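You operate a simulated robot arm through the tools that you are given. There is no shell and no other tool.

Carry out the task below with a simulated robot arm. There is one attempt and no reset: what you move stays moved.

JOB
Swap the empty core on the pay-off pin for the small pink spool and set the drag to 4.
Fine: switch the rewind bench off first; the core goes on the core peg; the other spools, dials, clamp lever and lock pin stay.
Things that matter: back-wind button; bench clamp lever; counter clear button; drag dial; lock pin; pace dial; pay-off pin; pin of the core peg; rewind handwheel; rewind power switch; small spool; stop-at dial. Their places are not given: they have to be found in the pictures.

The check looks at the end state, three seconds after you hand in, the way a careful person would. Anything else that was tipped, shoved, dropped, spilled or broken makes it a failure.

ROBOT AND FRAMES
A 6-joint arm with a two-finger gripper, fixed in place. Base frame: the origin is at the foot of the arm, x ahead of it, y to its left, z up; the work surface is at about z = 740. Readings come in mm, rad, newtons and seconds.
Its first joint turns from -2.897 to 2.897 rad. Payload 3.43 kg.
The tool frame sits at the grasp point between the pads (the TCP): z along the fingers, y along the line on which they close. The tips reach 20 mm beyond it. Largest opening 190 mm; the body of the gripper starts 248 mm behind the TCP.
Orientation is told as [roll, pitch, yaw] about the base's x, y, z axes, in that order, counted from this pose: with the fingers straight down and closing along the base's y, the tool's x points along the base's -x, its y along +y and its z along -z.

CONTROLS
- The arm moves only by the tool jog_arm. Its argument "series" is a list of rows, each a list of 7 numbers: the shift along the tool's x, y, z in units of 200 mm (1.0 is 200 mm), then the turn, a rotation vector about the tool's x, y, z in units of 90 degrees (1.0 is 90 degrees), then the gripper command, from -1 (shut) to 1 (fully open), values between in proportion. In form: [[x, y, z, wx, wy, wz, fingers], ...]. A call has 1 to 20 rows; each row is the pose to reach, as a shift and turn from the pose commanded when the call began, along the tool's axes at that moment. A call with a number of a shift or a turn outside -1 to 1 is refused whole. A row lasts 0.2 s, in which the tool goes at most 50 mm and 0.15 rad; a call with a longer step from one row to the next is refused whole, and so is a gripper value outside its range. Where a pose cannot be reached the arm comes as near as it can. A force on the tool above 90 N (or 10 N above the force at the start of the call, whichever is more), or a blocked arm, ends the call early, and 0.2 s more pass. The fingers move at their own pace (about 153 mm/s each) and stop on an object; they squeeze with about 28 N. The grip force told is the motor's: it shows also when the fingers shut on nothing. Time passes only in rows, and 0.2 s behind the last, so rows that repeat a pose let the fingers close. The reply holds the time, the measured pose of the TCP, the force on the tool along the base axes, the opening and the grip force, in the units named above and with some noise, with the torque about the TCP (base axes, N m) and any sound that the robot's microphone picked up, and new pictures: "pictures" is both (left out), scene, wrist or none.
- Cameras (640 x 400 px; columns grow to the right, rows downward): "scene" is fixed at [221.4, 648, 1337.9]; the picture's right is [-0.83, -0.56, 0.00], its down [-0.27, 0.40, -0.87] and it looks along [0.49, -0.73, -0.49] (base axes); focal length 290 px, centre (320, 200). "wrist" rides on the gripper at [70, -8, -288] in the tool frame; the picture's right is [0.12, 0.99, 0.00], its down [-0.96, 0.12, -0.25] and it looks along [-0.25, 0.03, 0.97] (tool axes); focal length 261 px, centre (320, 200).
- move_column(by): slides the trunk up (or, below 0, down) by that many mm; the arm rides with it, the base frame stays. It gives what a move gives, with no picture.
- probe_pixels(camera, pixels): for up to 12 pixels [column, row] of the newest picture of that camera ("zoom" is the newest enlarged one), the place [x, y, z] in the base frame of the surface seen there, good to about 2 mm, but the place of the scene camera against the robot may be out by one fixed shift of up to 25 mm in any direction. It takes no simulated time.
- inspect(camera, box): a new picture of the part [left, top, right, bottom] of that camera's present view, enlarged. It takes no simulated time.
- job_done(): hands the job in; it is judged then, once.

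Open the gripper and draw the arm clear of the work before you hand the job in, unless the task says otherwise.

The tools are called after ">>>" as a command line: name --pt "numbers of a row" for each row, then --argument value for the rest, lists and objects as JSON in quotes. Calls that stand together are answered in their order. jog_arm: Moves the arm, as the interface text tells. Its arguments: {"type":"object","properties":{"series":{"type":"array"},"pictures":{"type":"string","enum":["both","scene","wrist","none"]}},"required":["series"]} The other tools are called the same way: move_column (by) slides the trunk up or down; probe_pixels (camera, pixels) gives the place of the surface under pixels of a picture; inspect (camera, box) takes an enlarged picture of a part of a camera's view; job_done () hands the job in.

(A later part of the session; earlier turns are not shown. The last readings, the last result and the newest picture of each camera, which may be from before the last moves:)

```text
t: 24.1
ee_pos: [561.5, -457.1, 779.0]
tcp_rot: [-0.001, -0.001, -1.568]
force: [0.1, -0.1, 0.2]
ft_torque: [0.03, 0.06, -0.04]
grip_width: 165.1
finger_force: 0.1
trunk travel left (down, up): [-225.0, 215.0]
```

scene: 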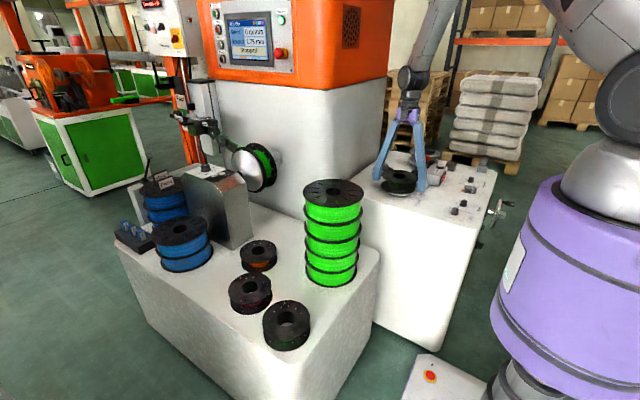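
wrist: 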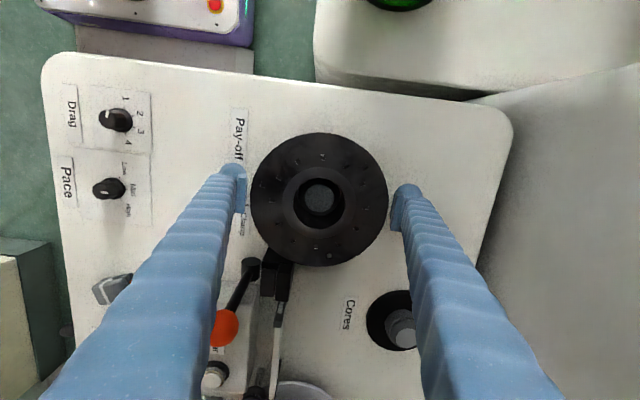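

All clear with no force. I close the fingers on the core.

>>> jog_arm --pt "0 0 0 0 0 0 -1" --pt "0 0 0 0 0 0 -1" --pt "0 0 0 0 0 0 -1" --pt "0 0 0 0 0 0 -1" --pictures "both"

```text
t: 25.1
ee_pos: [560.8, -456.5, 780.1]
tcp_rot: [-0.001, -0.001, -1.569]
force: [-6.8, 0.5, 10.7]
ft_torque: [0.05, 0.14, -0.02]
grip_width: 128.9
finger_force: 27.8
trunk travel left (down, up): [-225.0, 215.0]
```

scene: 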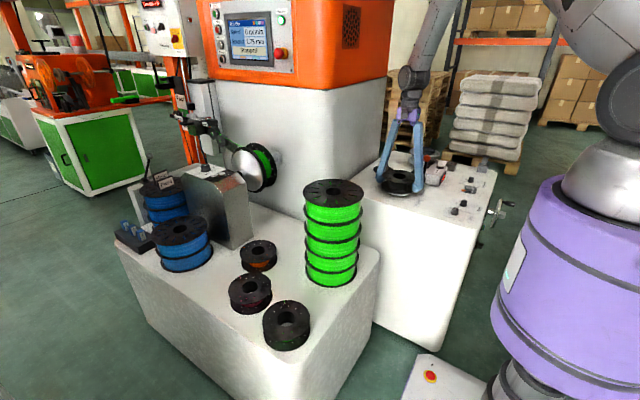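
wrist: 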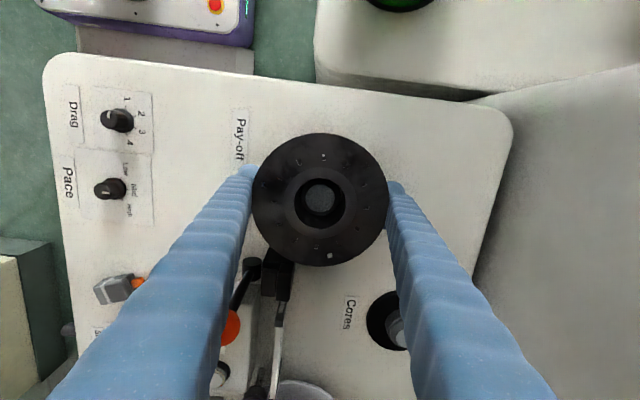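

The opening reads 128.9 mm, less than the 139 mm I estimated, with a small lift force. I look closely to make sure the core sits level in the grip.

>>> inspect --camera "wrist" --box '[220, 110, 420, 290]'

>>> inspect --camera "scene" --box '[350, 130, 450, 210]'

>>> probe_pixels --camera "wrist" --pixels '[[258, 200], [384, 200], [320, 138], [320, 260], [290, 200], [350, 200], [320, 175], [320, 228]]'

```text
2.22 times, centred on (320, 200) of wrist
```

zoom: 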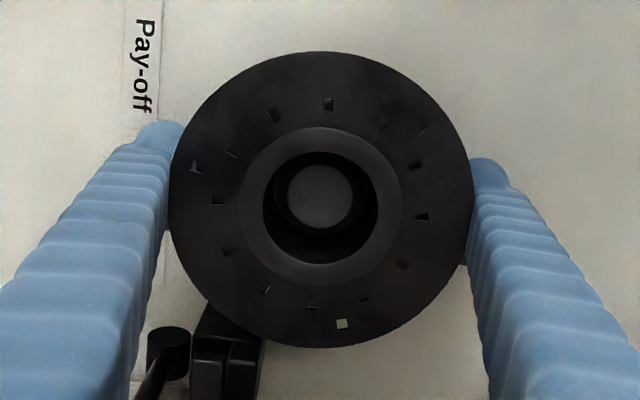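

```text
5.00 times, centred on (400, 170) of scene
```

zoom: 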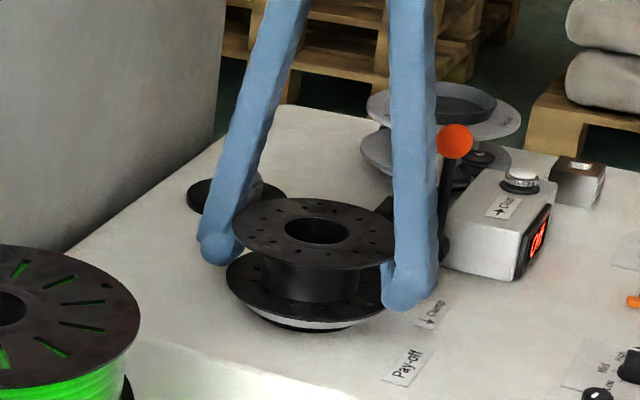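

```text
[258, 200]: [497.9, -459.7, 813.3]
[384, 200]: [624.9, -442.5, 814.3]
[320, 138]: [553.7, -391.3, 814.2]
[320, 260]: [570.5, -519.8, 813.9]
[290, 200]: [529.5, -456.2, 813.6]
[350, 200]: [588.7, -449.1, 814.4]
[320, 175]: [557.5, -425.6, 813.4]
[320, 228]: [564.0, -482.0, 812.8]
```

The core is level and held between both fingers (the soft ribbed fingers overlap the rim a little). I lift slowly about 20 mm and check that it follows.

>>> jog_arm --pt "0 0 -0.025 0 0 0 -1" --pt "0 0 -0.05 0 0 0 -1" --pt "0 0 -0.075 0 0 0 -1" --pt "0 0 -0.1 0 0 0 -1" --pictures "both"

>>> inspect --camera "scene" --box '[350, 130, 450, 210]'

```text
t: 26.1
ee_pos: [559.8, -456.2, 799.5]
tcp_rot: [-0.001, -0.002, -1.571]
force: [-0.3, -0.1, -1.1]
ft_torque: [-0.02, -0.06, 0.04]
grip_width: 128.5
finger_force: 28.1
trunk travel left (down, up): [-225.0, 215.0]
```

scene: 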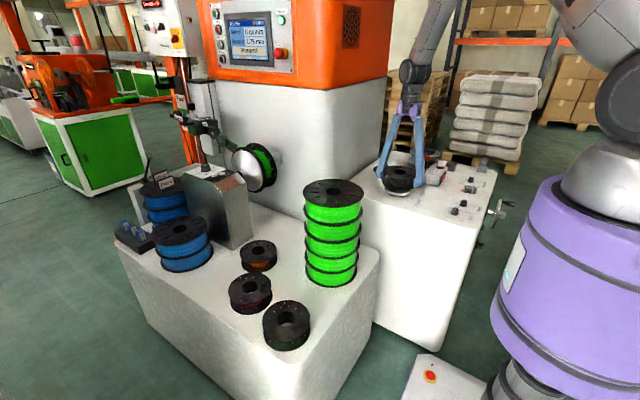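
wrist: 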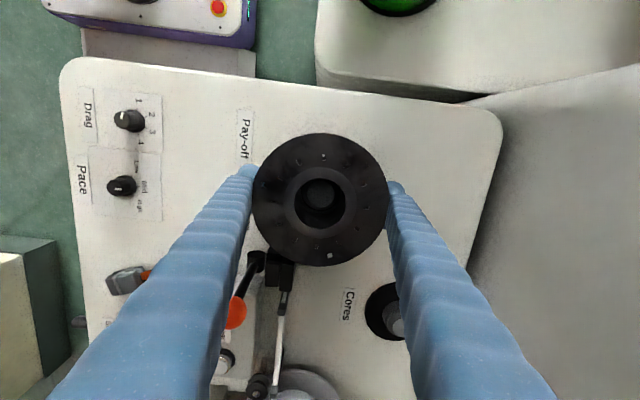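

```text
5.00 times, centred on (400, 170) of scene
```

zoom: 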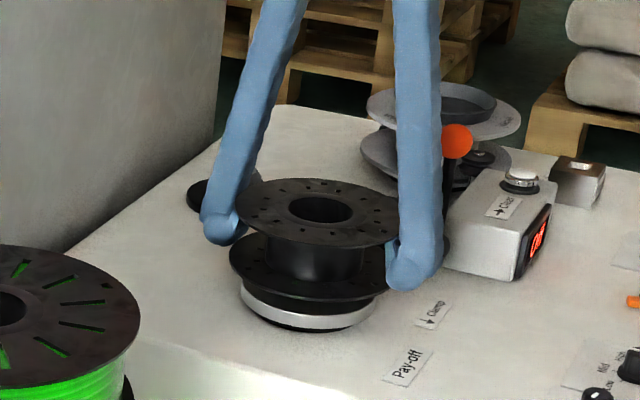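

The core follows the fingers (top ring clear of the silver base). I lift it well above the clamp lever ball (z≈905).

>>> jog_arm --pt "0 0 -0.15 0 0 0 -1" --pt "0 0 -0.3 0 0 0 -1" --pt "0 0 -0.45 0 0 0 -1" --pt "0 0 -0.6 0 0 0 -1" --pt "0 0 -0.75 0 0 0 -1" --pictures "both"

```text
t: 27.3
ee_pos: [560.7, -458.5, 950.3]
tcp_rot: [-0.001, 0.003, -1.568]
force: [0.0, 0.3, -1.1]
ft_torque: [0.01, 0.0, 0.0]
grip_width: 128.6
finger_force: 28.1
trunk travel left (down, up): [-225.0, 215.0]
```

scene: 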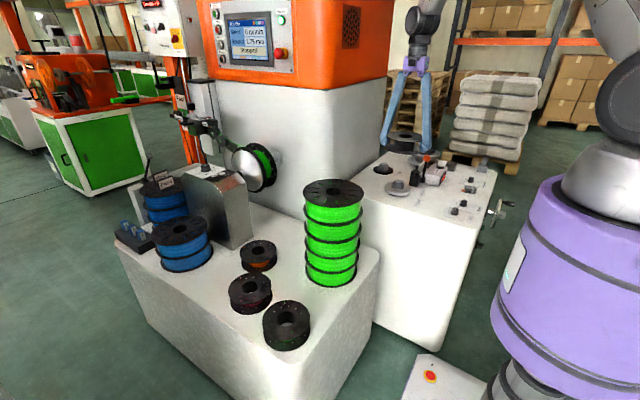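
wrist: 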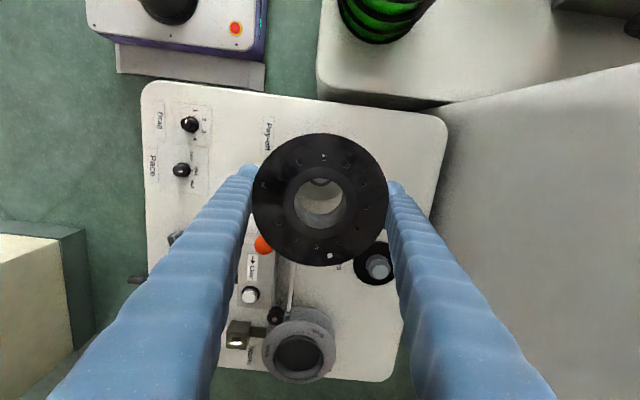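

The core hangs level in the grip. I probe its flange to get its centre relative to the TCP.

>>> probe_pixels --camera "wrist" --pixels '[[256, 200], [384, 200], [320, 137], [320, 263], [298, 203], [344, 203], [320, 180], [318, 232], [380, 262], [375, 268], [262, 243]]'

>>> inspect --camera "wrist" --box '[240, 120, 400, 280]'

```text
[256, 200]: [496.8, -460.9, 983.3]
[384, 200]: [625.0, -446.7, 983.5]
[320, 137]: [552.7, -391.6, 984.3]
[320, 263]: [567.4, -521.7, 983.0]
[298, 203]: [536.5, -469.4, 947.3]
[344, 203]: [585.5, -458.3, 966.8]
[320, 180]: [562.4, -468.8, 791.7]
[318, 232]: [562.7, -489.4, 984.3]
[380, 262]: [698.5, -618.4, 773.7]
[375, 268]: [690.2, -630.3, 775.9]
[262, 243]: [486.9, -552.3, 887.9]
```

```text
2.50 times, centred on (320, 200) of wrist
```

zoom: 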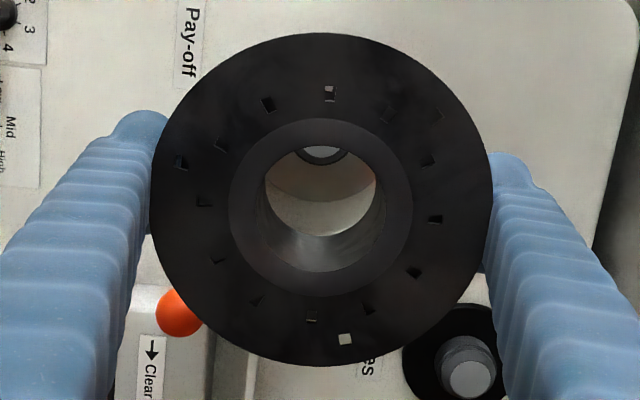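

The core's centre coincides with the TCP (about (560.5,-455)), top 33.5 mm above it. I carry it over to the core peg at (700.5,-635.5), turning back to yaw 0 so the fingers don't approach the wall.

>>> jog_arm --pt "-0.0816 0.0634 0 0 0 -0.0909 -1" --pt "-0.1632 0.1268 0 0 0 -0.1818 -1" --pt "-0.2448 0.1902 0 0 0 -0.2727 -1" --pt "-0.3264 0.2536 0 0 0 -0.3636 -1" --pt "-0.408 0.317 0 0 0 -0.4545 -1" --pt "-0.4895 0.3804 0 0 0 -0.5454 -1" --pt "-0.571 0.4438 0 0 0 -0.6363 -1" --pt "-0.653 0.5072 0 0 0 -0.7272 -1" --pt "-0.734 0.5706 0 0 0 -0.8181 -1" --pt "-0.816 0.634 0 0 0 -0.909 -1" --pt "-0.8975 0.6975 0 0 0 -1.0 -1" --pt "-0.8975 0.6975 0 0 0 -1.0 -1" --pictures "both"

```text
t: 29.9
ee_pos: [699.3, -635.4, 949.4]
tcp_rot: [-0.001, 0.001, 0.003]
force: [-0.8, -0.5, -2.2]
ft_torque: [0.02, -0.01, 0.01]
grip_width: 128.1
finger_force: 28.4
trunk travel left (down, up): [-225.0, 215.0]
```

scene: 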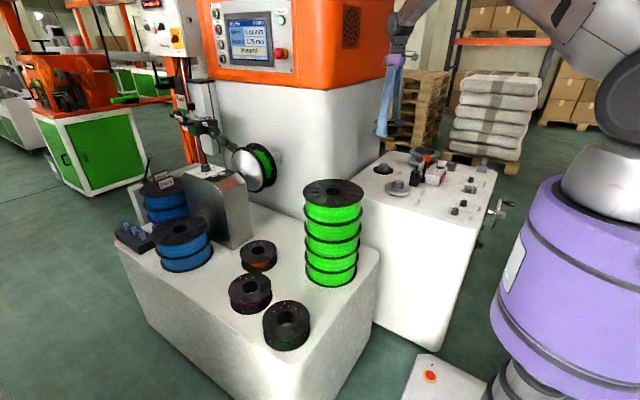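
wrist: 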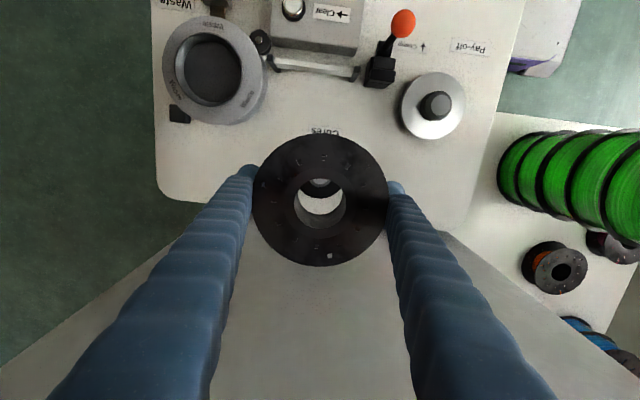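

Pay-off pin is now bare at (435,105). I check the alignment of the core with the peg through its hole, and probe the bare pay-off pin.

>>> inspect --camera "wrist" --box '[272, 160, 368, 240]'

>>> probe_pixels --camera "wrist" --pixels '[[320, 183], [312, 183], [328, 183], [320, 188], [256, 200], [384, 200], [320, 137], [320, 263], [435, 104], [403, 107], [464, 98], [432, 136]]'

```text
5.00 times, centred on (320, 200) of wrist
```

zoom: 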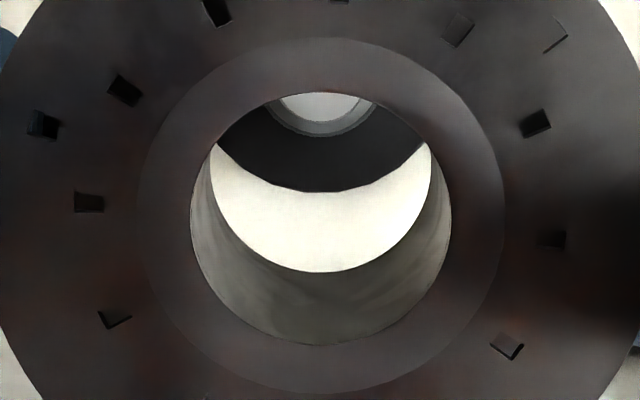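

```text
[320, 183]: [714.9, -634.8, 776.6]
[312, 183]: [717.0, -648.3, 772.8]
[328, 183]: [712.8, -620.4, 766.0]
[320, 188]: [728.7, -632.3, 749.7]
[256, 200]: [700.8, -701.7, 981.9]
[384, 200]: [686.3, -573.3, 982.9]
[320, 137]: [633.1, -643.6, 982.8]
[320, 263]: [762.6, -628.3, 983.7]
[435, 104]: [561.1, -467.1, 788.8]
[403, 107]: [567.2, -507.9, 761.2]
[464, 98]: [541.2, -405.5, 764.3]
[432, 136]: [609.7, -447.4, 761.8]
```

Through the hole the peg is in line (peg axis x≈700.5, hole centre ≈(697.5,-637)), well inside the chamfer. I lower the core to just above the peg's top with a 1.5 mm correction.

>>> jog_arm --pt "-0.008 0.003 0.2 0 0 0 -1" --pt "-0.008 0.003 0.4 0 0 0 -1" --pt "-0.008 0.003 0.55 0 0 0 -1" --pt "-0.008 0.003 0.65 0 0 0 -1" --pt "-0.008 0.003 0.72 0 0 0 -1" --pictures "both"

>>> inspect --camera "wrist" --box '[272, 160, 368, 240]'

>>> inspect --camera "scene" --box '[340, 120, 440, 200]'

```text
t: 31.1
ee_pos: [701.7, -637.9, 805.3]
tcp_rot: [-0.002, 0.002, 0.002]
force: [0.3, -0.4, -1.6]
ft_torque: [-0.01, -0.01, 0.03]
grip_width: 128.3
finger_force: 28.0
trunk travel left (down, up): [-225.0, 215.0]
```

scene: 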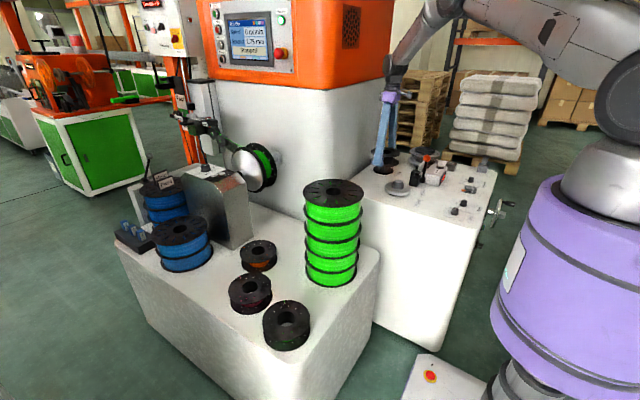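
wrist: 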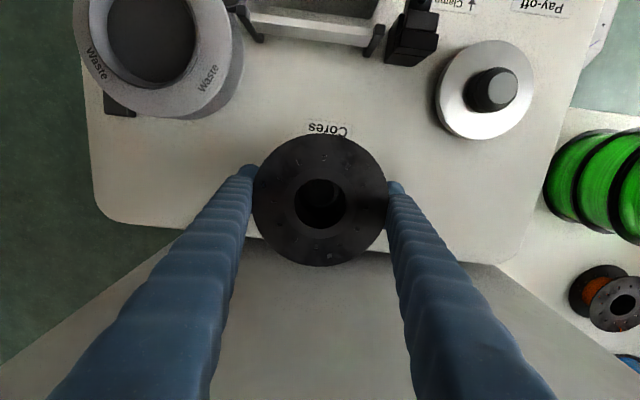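

```text
5.00 times, centred on (320, 200) of wrist
```

zoom: 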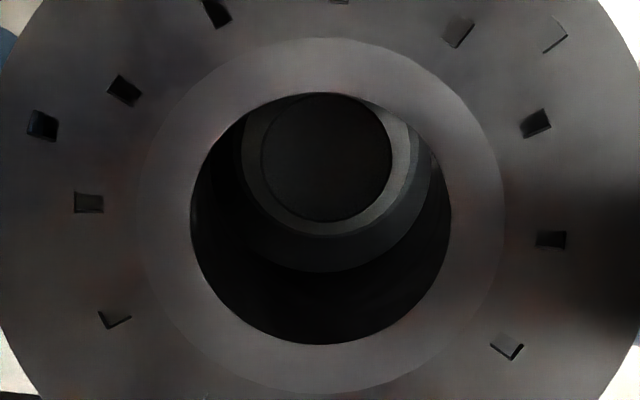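

```text
5.00 times, centred on (390, 160) of scene
```

zoom: 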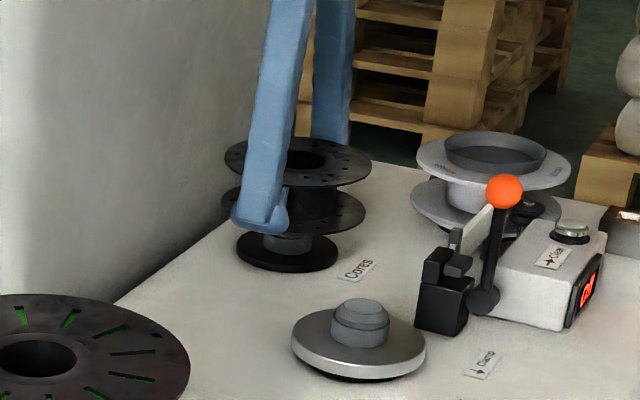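

The peg shows inside the hole. I lower the core onto the peg's base disc slowly to about TCP z 768.

>>> jog_arm --pt "0 0.005 0.04 0 0 0 -1" --pt "0 0.005 0.08 0 0 0 -1" --pt "0 0.005 0.12 0 0 0 -1" --pt "0 0.005 0.15 0 0 0 -1" --pt "0 0.005 0.175 0 0 0 -1" --pt "0 0.005 0.185 0 0 0 -1" --pictures "both"

>>> inspect --camera "scene" --box '[340, 120, 440, 200]'

```text
t: 32.5
ee_pos: [702.8, -633.8, 767.7]
tcp_rot: [-0.003, -0.001, 0.002]
force: [-0.6, -1.0, 0.2]
ft_torque: [-0.01, 0.0, -0.03]
grip_width: 128.1
finger_force: 27.8
trunk travel left (down, up): [-225.0, 215.0]
```

scene: 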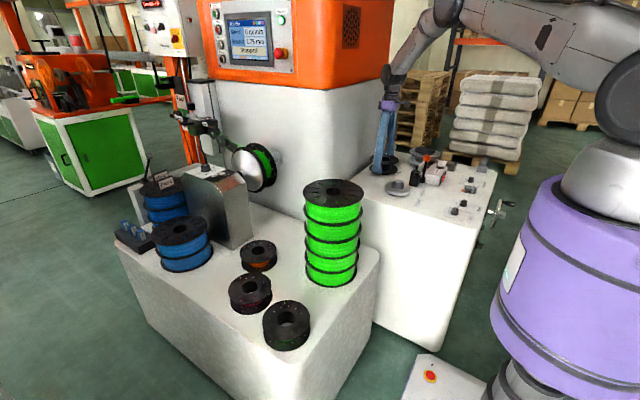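
wrist: 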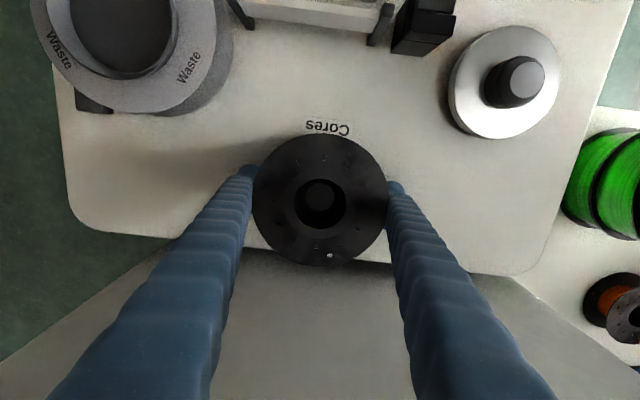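

```text
5.00 times, centred on (390, 160) of scene
```

zoom: 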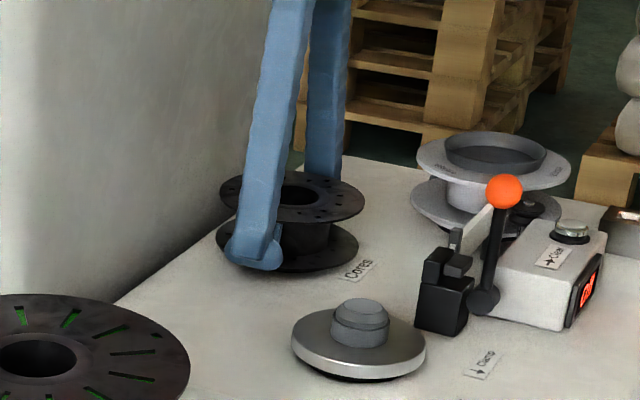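

The core sits at the base disc level with no force yet; I lower 2 mm more to touch, then open to about 165 mm.

>>> jog_arm --pt "0 0 0.006 0 0 0 -1" --pt "0 0 0.012 0 0 0 -1" --pt "0 0 0.012 0 0 0 -1" --pictures "none"

>>> jog_arm --pt "0 0 0 0 0 0 0.6" --pt "0 0 0 0 0 0 0.737" --pt "0 0 0 0 0 0 0.737" --pictures "both"

```text
t: 33.3
ee_pos: [702.5, -635.7, 768.8]
tcp_rot: [-0.004, -0.002, 0.001]
force: [-3.4, 5.7, 23.9]
ft_torque: [0.13, 0.09, -0.04]
grip_width: 128.5
finger_force: 27.9
trunk travel left (down, up): [-225.0, 215.0]
```

```text
t: 34.1
ee_pos: [701.8, -635.3, 764.9]
tcp_rot: [-0.001, 0.001, 0.003]
force: [-0.9, 0.3, 0.5]
ft_torque: [0.01, -0.03, -0.01]
grip_width: 165.1
finger_force: 0.1
trunk travel left (down, up): [-225.0, 215.0]
```

scene: 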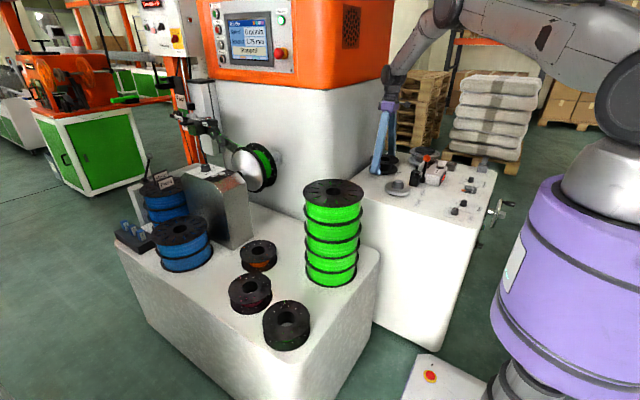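
wrist: 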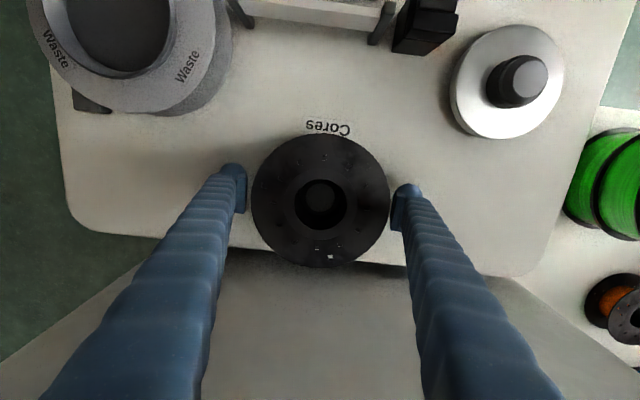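

Contact showed (+24 N) and the core is released on the peg. I rise straight up.

>>> jog_arm --pt "0 0 -0.1 0 0 0 0.737" --pt "0 0 -0.3 0 0 0 0.737" --pt "0 0 -0.5 0 0 0 0.737" --pt "0 0 -0.75 0 0 0 0.737" --pt "0 0 -1.0 0 0 0 0.737" --pictures "both"

>>> inspect --camera "scene" --box '[340, 120, 440, 200]'

>>> inspect --camera "wrist" --box '[360, 60, 480, 135]'

```text
t: 35.3
ee_pos: [701.9, -636.6, 967.6]
tcp_rot: [-0.003, 0.001, 0.002]
force: [-1.0, 0.4, 0.4]
ft_torque: [-0.03, 0.0, -0.03]
grip_width: 165.3
finger_force: 0.1
trunk travel left (down, up): [-225.0, 215.0]
```

scene: 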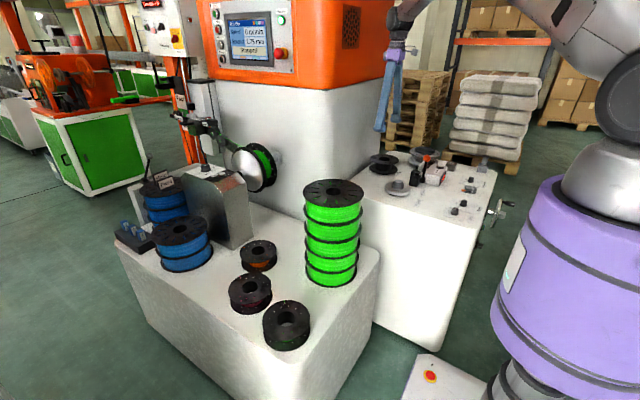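
wrist: 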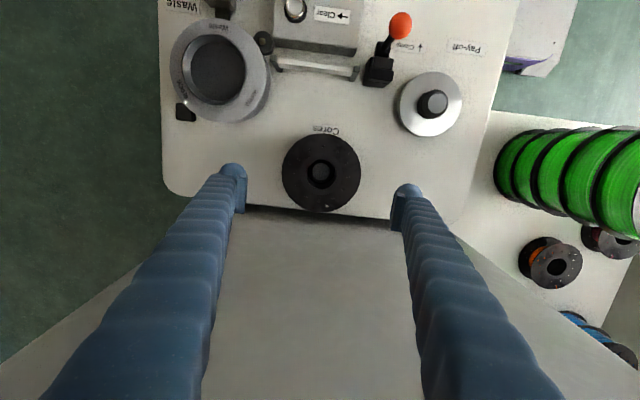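

```text
5.00 times, centred on (390, 160) of scene
```

zoom: 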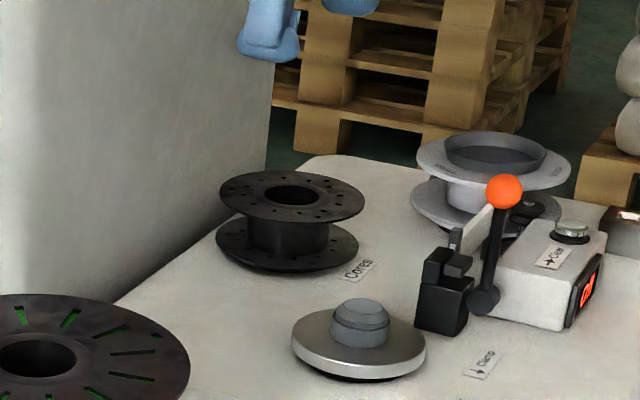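

```text
5.33 times, centred on (420, 98) of wrist
```

zoom: 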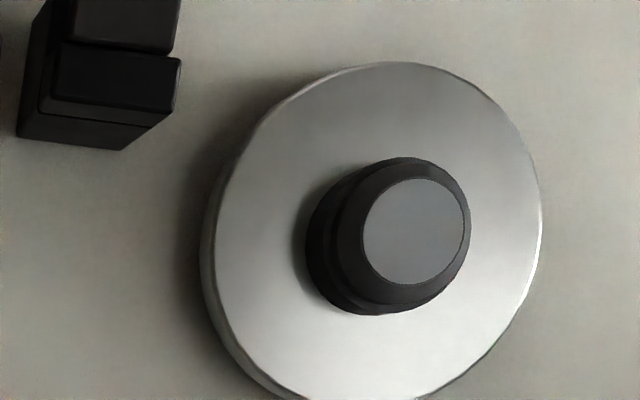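

The core sits flat on the core peg. Now I travel at height toward the spool table on the left, keeping x below the wall and above the green stack (top ≈875).

>>> jog_arm --pt "0.06 0.2 -0.04 0 0 0 0.737" --pt "0.12 0.4 -0.08 0 0 0 0.737" --pt "0.18 0.6 -0.12 0 0 0 0.737" --pt "0.24 0.8 -0.16 0 0 0 0.737" --pt "0.3 1.0 -0.2 0 0 0 0.737" --pictures "none"

>>> jog_arm --pt "0 0.2 0 0 0 0 0.737" --pt "0 0.4 0 0 0 0 0.737" --pt "0 0.6 0 0 0 0 0.737" --pt "0 0.8 0 0 0 0 0.737" --pt "0 1.0 0 0 0 0 0.737" --pictures "both"

```text
t: 36.5
ee_pos: [642.4, -431.8, 1008.5]
tcp_rot: [-0.002, -0.001, 0.002]
force: [-0.2, 0.3, 0.4]
ft_torque: [-0.03, 0.0, -0.01]
grip_width: 164.7
finger_force: 0.0
trunk travel left (down, up): [-225.0, 215.0]
```

```text
t: 37.7
ee_pos: [639.7, -236.3, 1005.7]
tcp_rot: [-0.002, 0.003, 0.002]
force: [-0.7, -0.4, -0.2]
ft_torque: [-0.09, 0.03, -0.01]
grip_width: 165.1
finger_force: 0.0
trunk travel left (down, up): [-225.0, 215.0]
```

scene: 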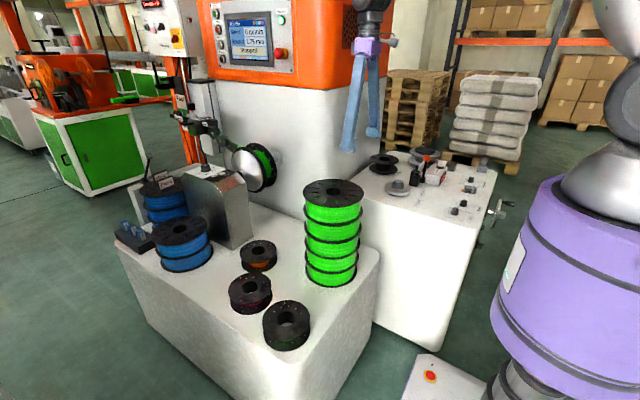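
wrist: 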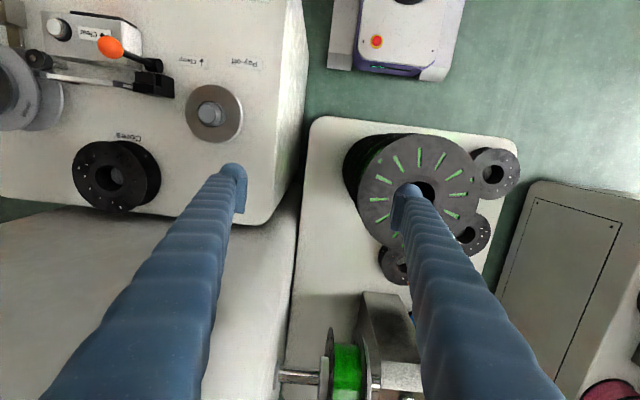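

The green stack (around (420,190)) passes below the right finger. I probe its top and the spools to be sure of clearance.

>>> probe_pixels --camera "wrist" --pixels '[[400, 160], [440, 150], [370, 200], [497, 170], [505, 185], [475, 235], [395, 262], [340, 250], [385, 330], [350, 340]]'

```text
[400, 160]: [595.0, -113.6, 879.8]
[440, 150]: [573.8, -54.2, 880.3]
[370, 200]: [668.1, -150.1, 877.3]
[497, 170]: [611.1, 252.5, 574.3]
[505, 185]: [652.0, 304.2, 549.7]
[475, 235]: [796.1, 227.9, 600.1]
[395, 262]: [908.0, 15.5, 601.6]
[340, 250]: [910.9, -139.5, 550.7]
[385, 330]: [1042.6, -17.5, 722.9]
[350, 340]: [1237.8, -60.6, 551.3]
```

Stack top is z≈880, tips are at 985, so there is clearance. I move on toward the pink spool near (790,170).

>>> jog_arm --pt "-0.06 0.2 0 0 0 0 0.737" --pt "-0.12 0.4 0 0 0 0 0.737" --pt "-0.18 0.6 0 0 0 0 0.737" --pt "-0.24 0.8 0 0 0 0 0.737" --pt "-0.3 1.0 0 0 0 0 0.737" --pictures "none"

>>> jog_arm --pt "-0.09 0.2 0 0 0 0 0.737" --pt "-0.18 0.4 0 0 0 0 0.737" --pt "-0.27 0.6 0 0 0 0 0.737" --pt "-0.36 0.8 0 0 0 0 0.737" --pt "-0.45 1.0 0 0 0 0 0.737" --pictures "both"

```text
t: 38.9
ee_pos: [700.5, -34.6, 1004.2]
tcp_rot: [-0.001, 0.003, 0.001]
force: [-0.9, -0.9, 0.4]
ft_torque: [-0.06, -0.02, -0.02]
grip_width: 165.2
finger_force: 0.1
trunk travel left (down, up): [-225.0, 215.0]
```

```text
t: 40.1
ee_pos: [791.0, 163.2, 1002.5]
tcp_rot: [-0.002, 0.002, 0.001]
force: [-0.1, -0.4, -0.7]
ft_torque: [-0.03, 0.0, -0.02]
grip_width: 164.9
finger_force: 0.1
trunk travel left (down, up): [-225.0, 215.0]
```

scene: 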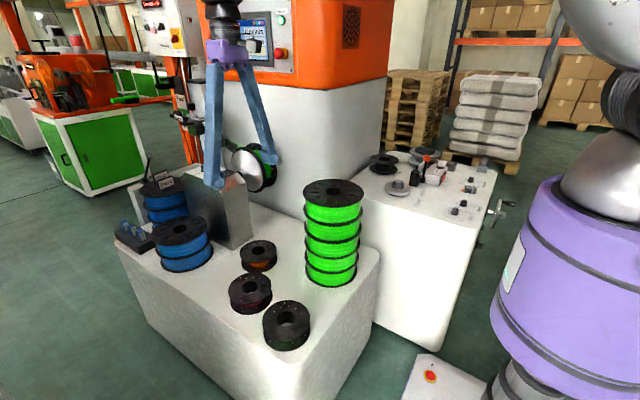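
wrist: 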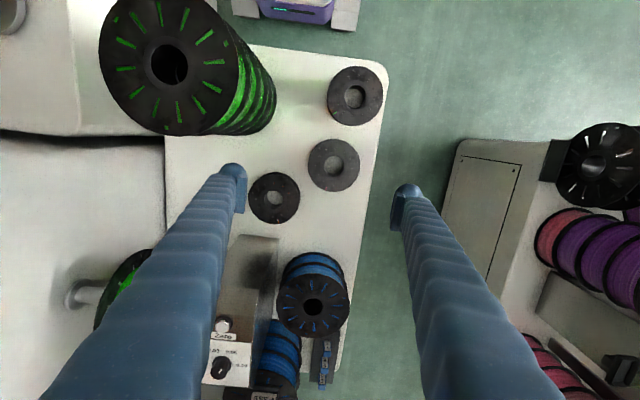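

From above: green-filled spool at (355,95), pink at (333,165), orange at (273,197). I enlarge and probe the pink one and its neighbours.

>>> inspect --camera "wrist" --box '[240, 60, 400, 230]'

>>> inspect --camera "wrist" --box '[293, 130, 373, 200]'

>>> probe_pixels --camera "wrist" --pixels '[[309, 165], [358, 165], [333, 141], [333, 190], [333, 165], [273, 197], [250, 197], [297, 197], [355, 70], [330, 95], [380, 95], [355, 122]]'

```text
2.35 times, centred on (320, 145) of wrist
```

zoom: 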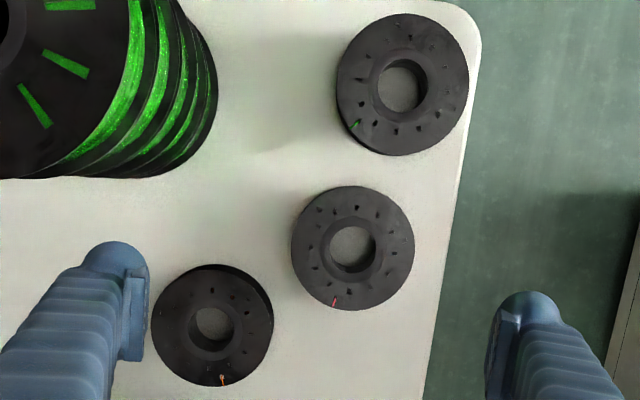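

```text
5.71 times, centred on (333, 165) of wrist
```

zoom: 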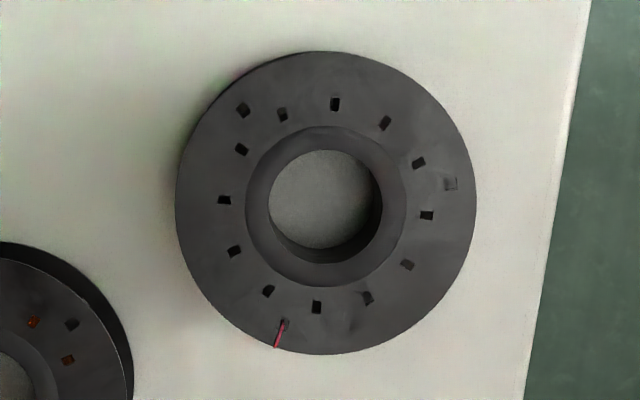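

```text
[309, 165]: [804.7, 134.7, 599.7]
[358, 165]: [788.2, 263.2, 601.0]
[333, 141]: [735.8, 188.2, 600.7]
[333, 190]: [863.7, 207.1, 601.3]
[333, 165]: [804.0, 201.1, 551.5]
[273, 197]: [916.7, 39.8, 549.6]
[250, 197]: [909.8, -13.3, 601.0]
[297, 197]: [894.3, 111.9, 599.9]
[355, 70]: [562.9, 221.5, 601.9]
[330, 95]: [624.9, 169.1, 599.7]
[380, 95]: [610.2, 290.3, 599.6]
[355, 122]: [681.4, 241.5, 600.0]
```

Pink spool centre ≈ (799,198), top z 600.5, table z 550.5; neighbours are 41 mm rim-to-rim away. I turn the tool -30° so the fingers land in the free directions, centre over it and descend part way.

>>> jog_arm --pt "-0.01 0.04 0.1 0 0 0.083 0.737" --pt "-0.02 0.08 0.25 0 0 0.166 0.737" --pt "-0.03 0.12 0.45 0 0 0.25 0.737" --pt "-0.04 0.16 0.65 0 0 0.333 0.737" --pt "-0.04 0.175 0.85 0 0 0.333 0.737" --pt "-0.04 0.175 1.0 0 0 0.333 0.737" --pictures "both"

```text
t: 41.5
ee_pos: [800.4, 199.4, 804.5]
tcp_rot: [-0.002, 0.0, -0.522]
force: [0.3, 1.2, -0.5]
ft_torque: [-0.01, 0.04, -0.01]
grip_width: 165.1
finger_force: 0.1
trunk travel left (down, up): [-225.0, 215.0]
```

scene: 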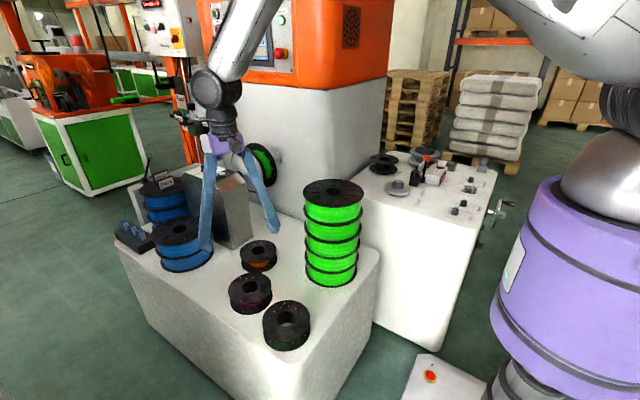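
wrist: 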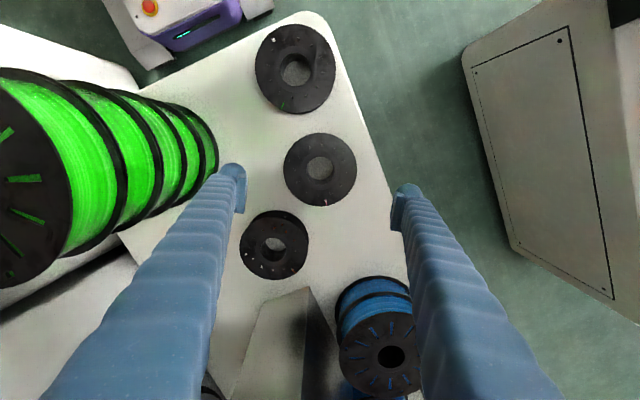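

Centred over the pink spool at (320,170). Before descending, I probe the metal box and blue spool heights near the fingers and re-check the spool's centre.

>>> probe_pixels --camera "wrist" --pixels '[[300, 310], [265, 340], [360, 345], [385, 285], [345, 320], [415, 345], [286, 170], [354, 169], [320, 136], [320, 204], [200, 140], [20, 130]]'

```text
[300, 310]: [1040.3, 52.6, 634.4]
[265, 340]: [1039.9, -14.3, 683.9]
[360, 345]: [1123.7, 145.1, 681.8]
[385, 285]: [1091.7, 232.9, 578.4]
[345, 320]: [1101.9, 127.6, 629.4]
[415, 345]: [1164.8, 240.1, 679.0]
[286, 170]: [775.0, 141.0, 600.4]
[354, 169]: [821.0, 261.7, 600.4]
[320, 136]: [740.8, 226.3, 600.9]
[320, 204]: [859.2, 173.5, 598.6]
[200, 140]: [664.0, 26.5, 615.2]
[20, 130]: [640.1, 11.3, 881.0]
```

The spool centre ≈ (799,200.5) matches the TCP; box and blue spools are far enough. I descend around the spool.

>>> jog_arm --pt "0 0.003 0.2 0 0 0 0.737" --pt "0 0.003 0.4 0 0 0 0.737" --pt "0 0.003 0.6 0 0 0 0.737" --pt "0 0.003 0.75 0 0 0 0.737" --pt "0 0.003 0.88 0 0 0 0.737" --pictures "both"

```text
t: 42.7
ee_pos: [797.3, 199.3, 628.2]
tcp_rot: [-0.002, 0.0, -0.522]
force: [0.5, 0.3, 0.3]
ft_torque: [0.02, 0.0, 0.0]
grip_width: 165.1
finger_force: 0.1
trunk travel left (down, up): [-225.0, 215.0]
```

scene: 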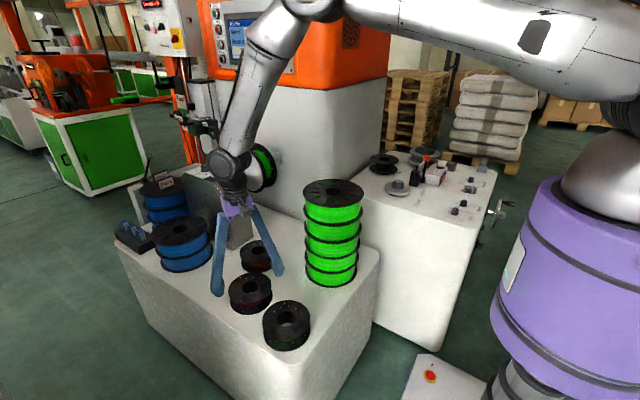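
wrist: 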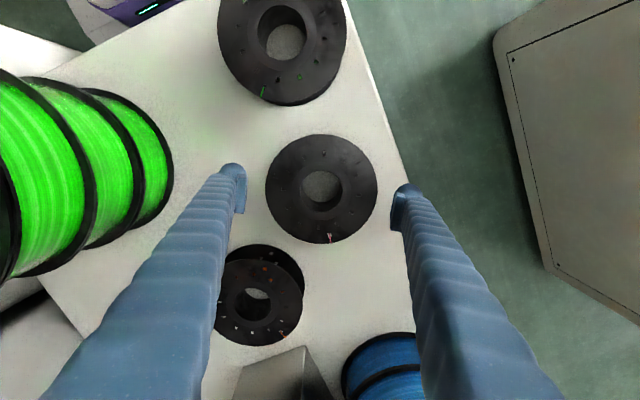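

Still well centred with clearance to the orange spool. I descend the last 55 mm to TCP z≈573.

>>> jog_arm --pt "0 0.003 0.08 0 0 0 0.737" --pt "0 0.003 0.16 0 0 0 0.737" --pt "0 0.003 0.22 0 0 0 0.737" --pt "0 0.003 0.26 0 0 0 0.737" --pt "0 0.003 0.275 0 0 0 0.737" --pictures "both"

```text
t: 43.9
ee_pos: [799.0, 199.4, 573.4]
tcp_rot: [-0.004, 0.0, -0.522]
force: [-0.6, 0.3, -0.3]
ft_torque: [0.03, 0.01, 0.0]
grip_width: 165.2
finger_force: 0.0
trunk travel left (down, up): [-225.0, 215.0]
```

scene: 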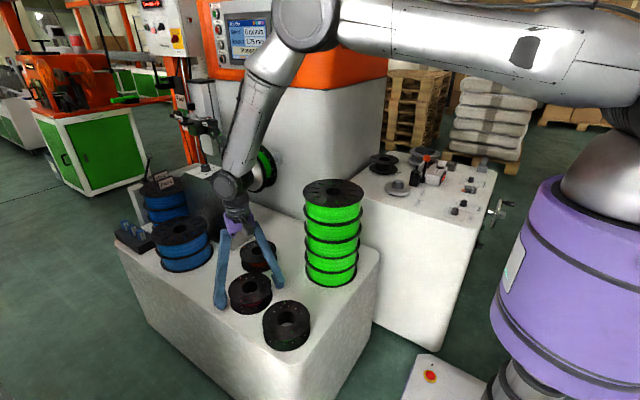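
wrist: 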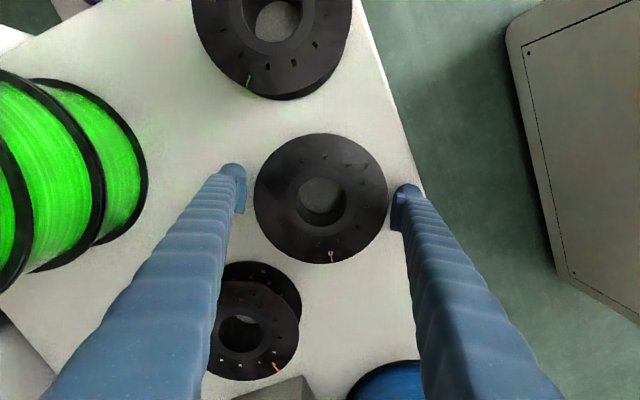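

Well placed with no contact. I close the fingers on the pink spool.

>>> jog_arm --pt "0 0 0 0 0 0 -1" --pt "0 0 0 0 0 0 -1" --pt "0 0 0 0 0 0 -1" --pt "0 0 0 0 0 0 -1" --pictures "wrist"

```text
t: 44.9
ee_pos: [799.4, 199.7, 573.4]
tcp_rot: [-0.002, -0.001, -0.522]
force: [1.5, 0.3, 3.1]
ft_torque: [-0.26, 0.13, 0.05]
grip_width: 149.0
finger_force: 28.1
trunk travel left (down, up): [-225.0, 215.0]
```

wrist: 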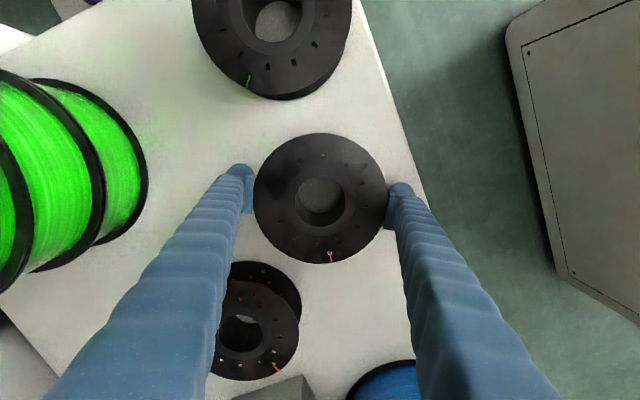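

The opening reads 149 mm at 28 N. I enlarge to see how the fingers meet the spool before lifting.

>>> inspect --camera "wrist" --box '[220, 110, 420, 290]'

>>> inspect --camera "scene" --box '[200, 230, 310, 330]'

```text
2.22 times, centred on (320, 200) of wrist
```

zoom: 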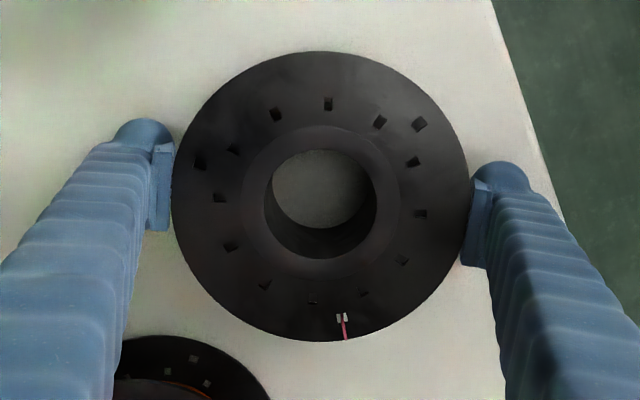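

```text
4.00 times, centred on (255, 280) of scene
```

zoom: 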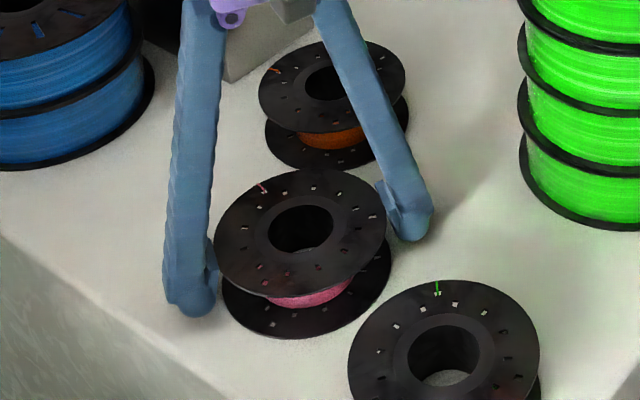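

The spool is between the pads, pink winding visible. I lift 15 mm slowly and check that it follows.

>>> jog_arm --pt "0 0 -0.02 0 0 0 -1" --pt "0 0 -0.04 0 0 0 -1" --pt "0 0 -0.06 0 0 0 -1" --pt "0 0 -0.075 0 0 0 -1" --pictures "both"

>>> inspect --camera "scene" --box '[200, 230, 310, 330]'

>>> probe_pixels --camera "wrist" --pixels '[[258, 200], [384, 200], [320, 137], [320, 260], [320, 180], [320, 205]]'

```text
t: 45.9
ee_pos: [798.5, 201.8, 588.4]
tcp_rot: [0.0, 0.0, -0.522]
force: [0.0, 0.7, -1.2]
ft_torque: [0.03, 0.01, 0.04]
grip_width: 149.2
finger_force: 27.9
trunk travel left (down, up): [-225.0, 215.0]
```

scene: 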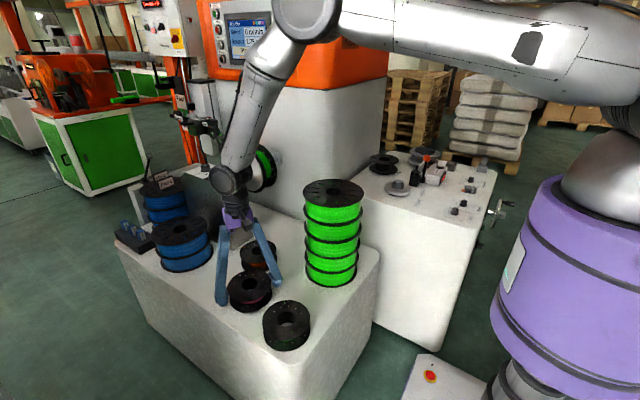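
wrist: 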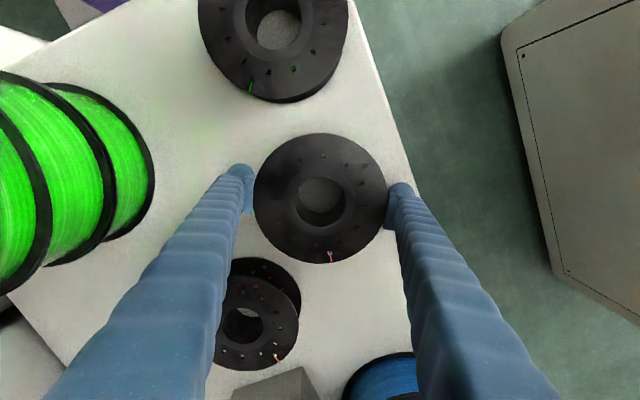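

```text
4.00 times, centred on (255, 280) of scene
```

zoom: 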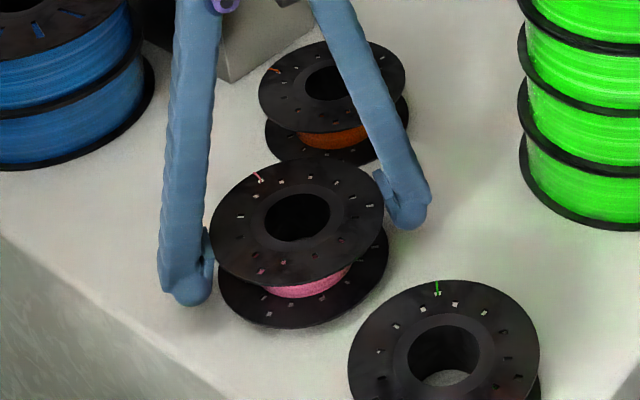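

```text
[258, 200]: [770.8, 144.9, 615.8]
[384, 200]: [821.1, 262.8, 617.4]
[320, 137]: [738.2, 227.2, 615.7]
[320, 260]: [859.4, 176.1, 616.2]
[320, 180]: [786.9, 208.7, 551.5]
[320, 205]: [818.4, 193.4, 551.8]
```

The spool follows (top now at z 616, level across all probe points). I raise it to travel height.

>>> jog_arm --pt "0 0 -0.15 0 0 0 -1" --pt "0 0 -0.3 0 0 0 -1" --pt "0 0 -0.45 0 0 0 -1" --pt "0 0 -0.6 0 0 0 -1" --pt "0 0 -0.8 0 0 0 -1" --pt "0 0 -1.0 0 0 0 -1" --pictures "wrist"

>>> jog_arm --pt "0 0 -0.2 0 0 0 -1" --pt "0 0 -0.4 0 0 0 -1" --pt "0 0 -0.6 0 0 0 -1" --pt "0 0 -0.8 0 0 0 -1" --pt "0 0 -0.95 0 0 0 -1" --pt "0 0 -1.0 0 0 0 -1" --pictures "both"

```text
t: 47.3
ee_pos: [796.9, 203.0, 788.7]
tcp_rot: [-0.003, -0.001, -0.52]
force: [-0.2, 0.0, -0.9]
ft_torque: [0.0, -0.05, 0.01]
grip_width: 148.7
finger_force: 27.6
trunk travel left (down, up): [-225.0, 215.0]
```

wrist: 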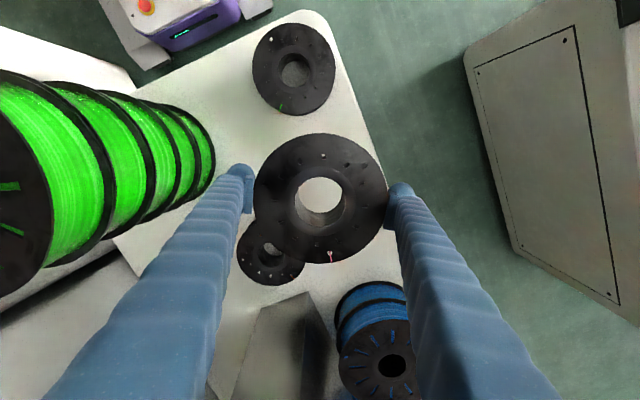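

```text
t: 48.7
ee_pos: [797.7, 201.8, 988.7]
tcp_rot: [-0.001, 0.002, -0.522]
force: [-0.6, -0.1, -1.1]
ft_torque: [-0.01, -0.06, 0.0]
grip_width: 148.9
finger_force: 27.5
trunk travel left (down, up): [-225.0, 215.0]
```

scene: 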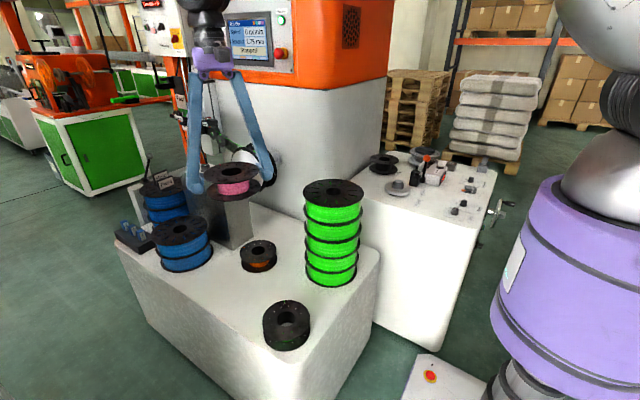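
wrist: 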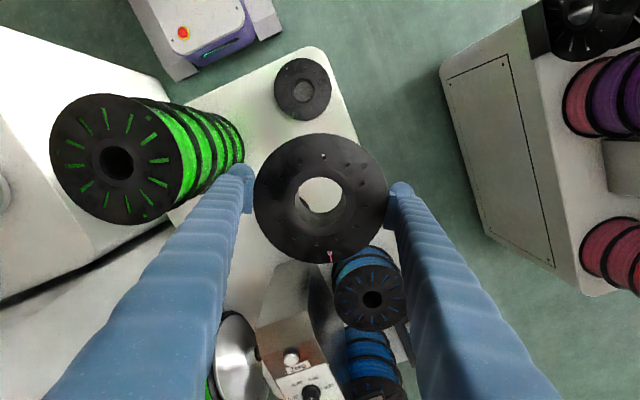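

The spool is held level (pink winding visible). I turn to yaw -90° while starting toward the bench.

>>> jog_arm --pt "0.021 -0.086 0 0 0 0.0834 -1" --pt "0.0425 -0.172 0 0 0 0.1668 -1" --pt "0.064 -0.258 0 0 0 0.25 -1" --pt "0.085 -0.343 0 0 0 0.3335 -1" --pt "0.106 -0.43 0 0 0 0.417 -1" --pt "0.1275 -0.515 0 0 0 0.5 -1" --pt "0.149 -0.6 0 0 0 0.584 -1" --pt "0.17 -0.687 0 0 0 0.667 -1" --pictures "none"

```text
t: 50.5
ee_pos: [699.8, 99.3, 988.7]
tcp_rot: [-0.002, -0.003, -1.57]
force: [0.5, 0.7, -1.5]
ft_torque: [-0.01, -0.01, 0.03]
grip_width: 148.6
finger_force: 28.4
trunk travel left (down, up): [-225.0, 215.0]
```

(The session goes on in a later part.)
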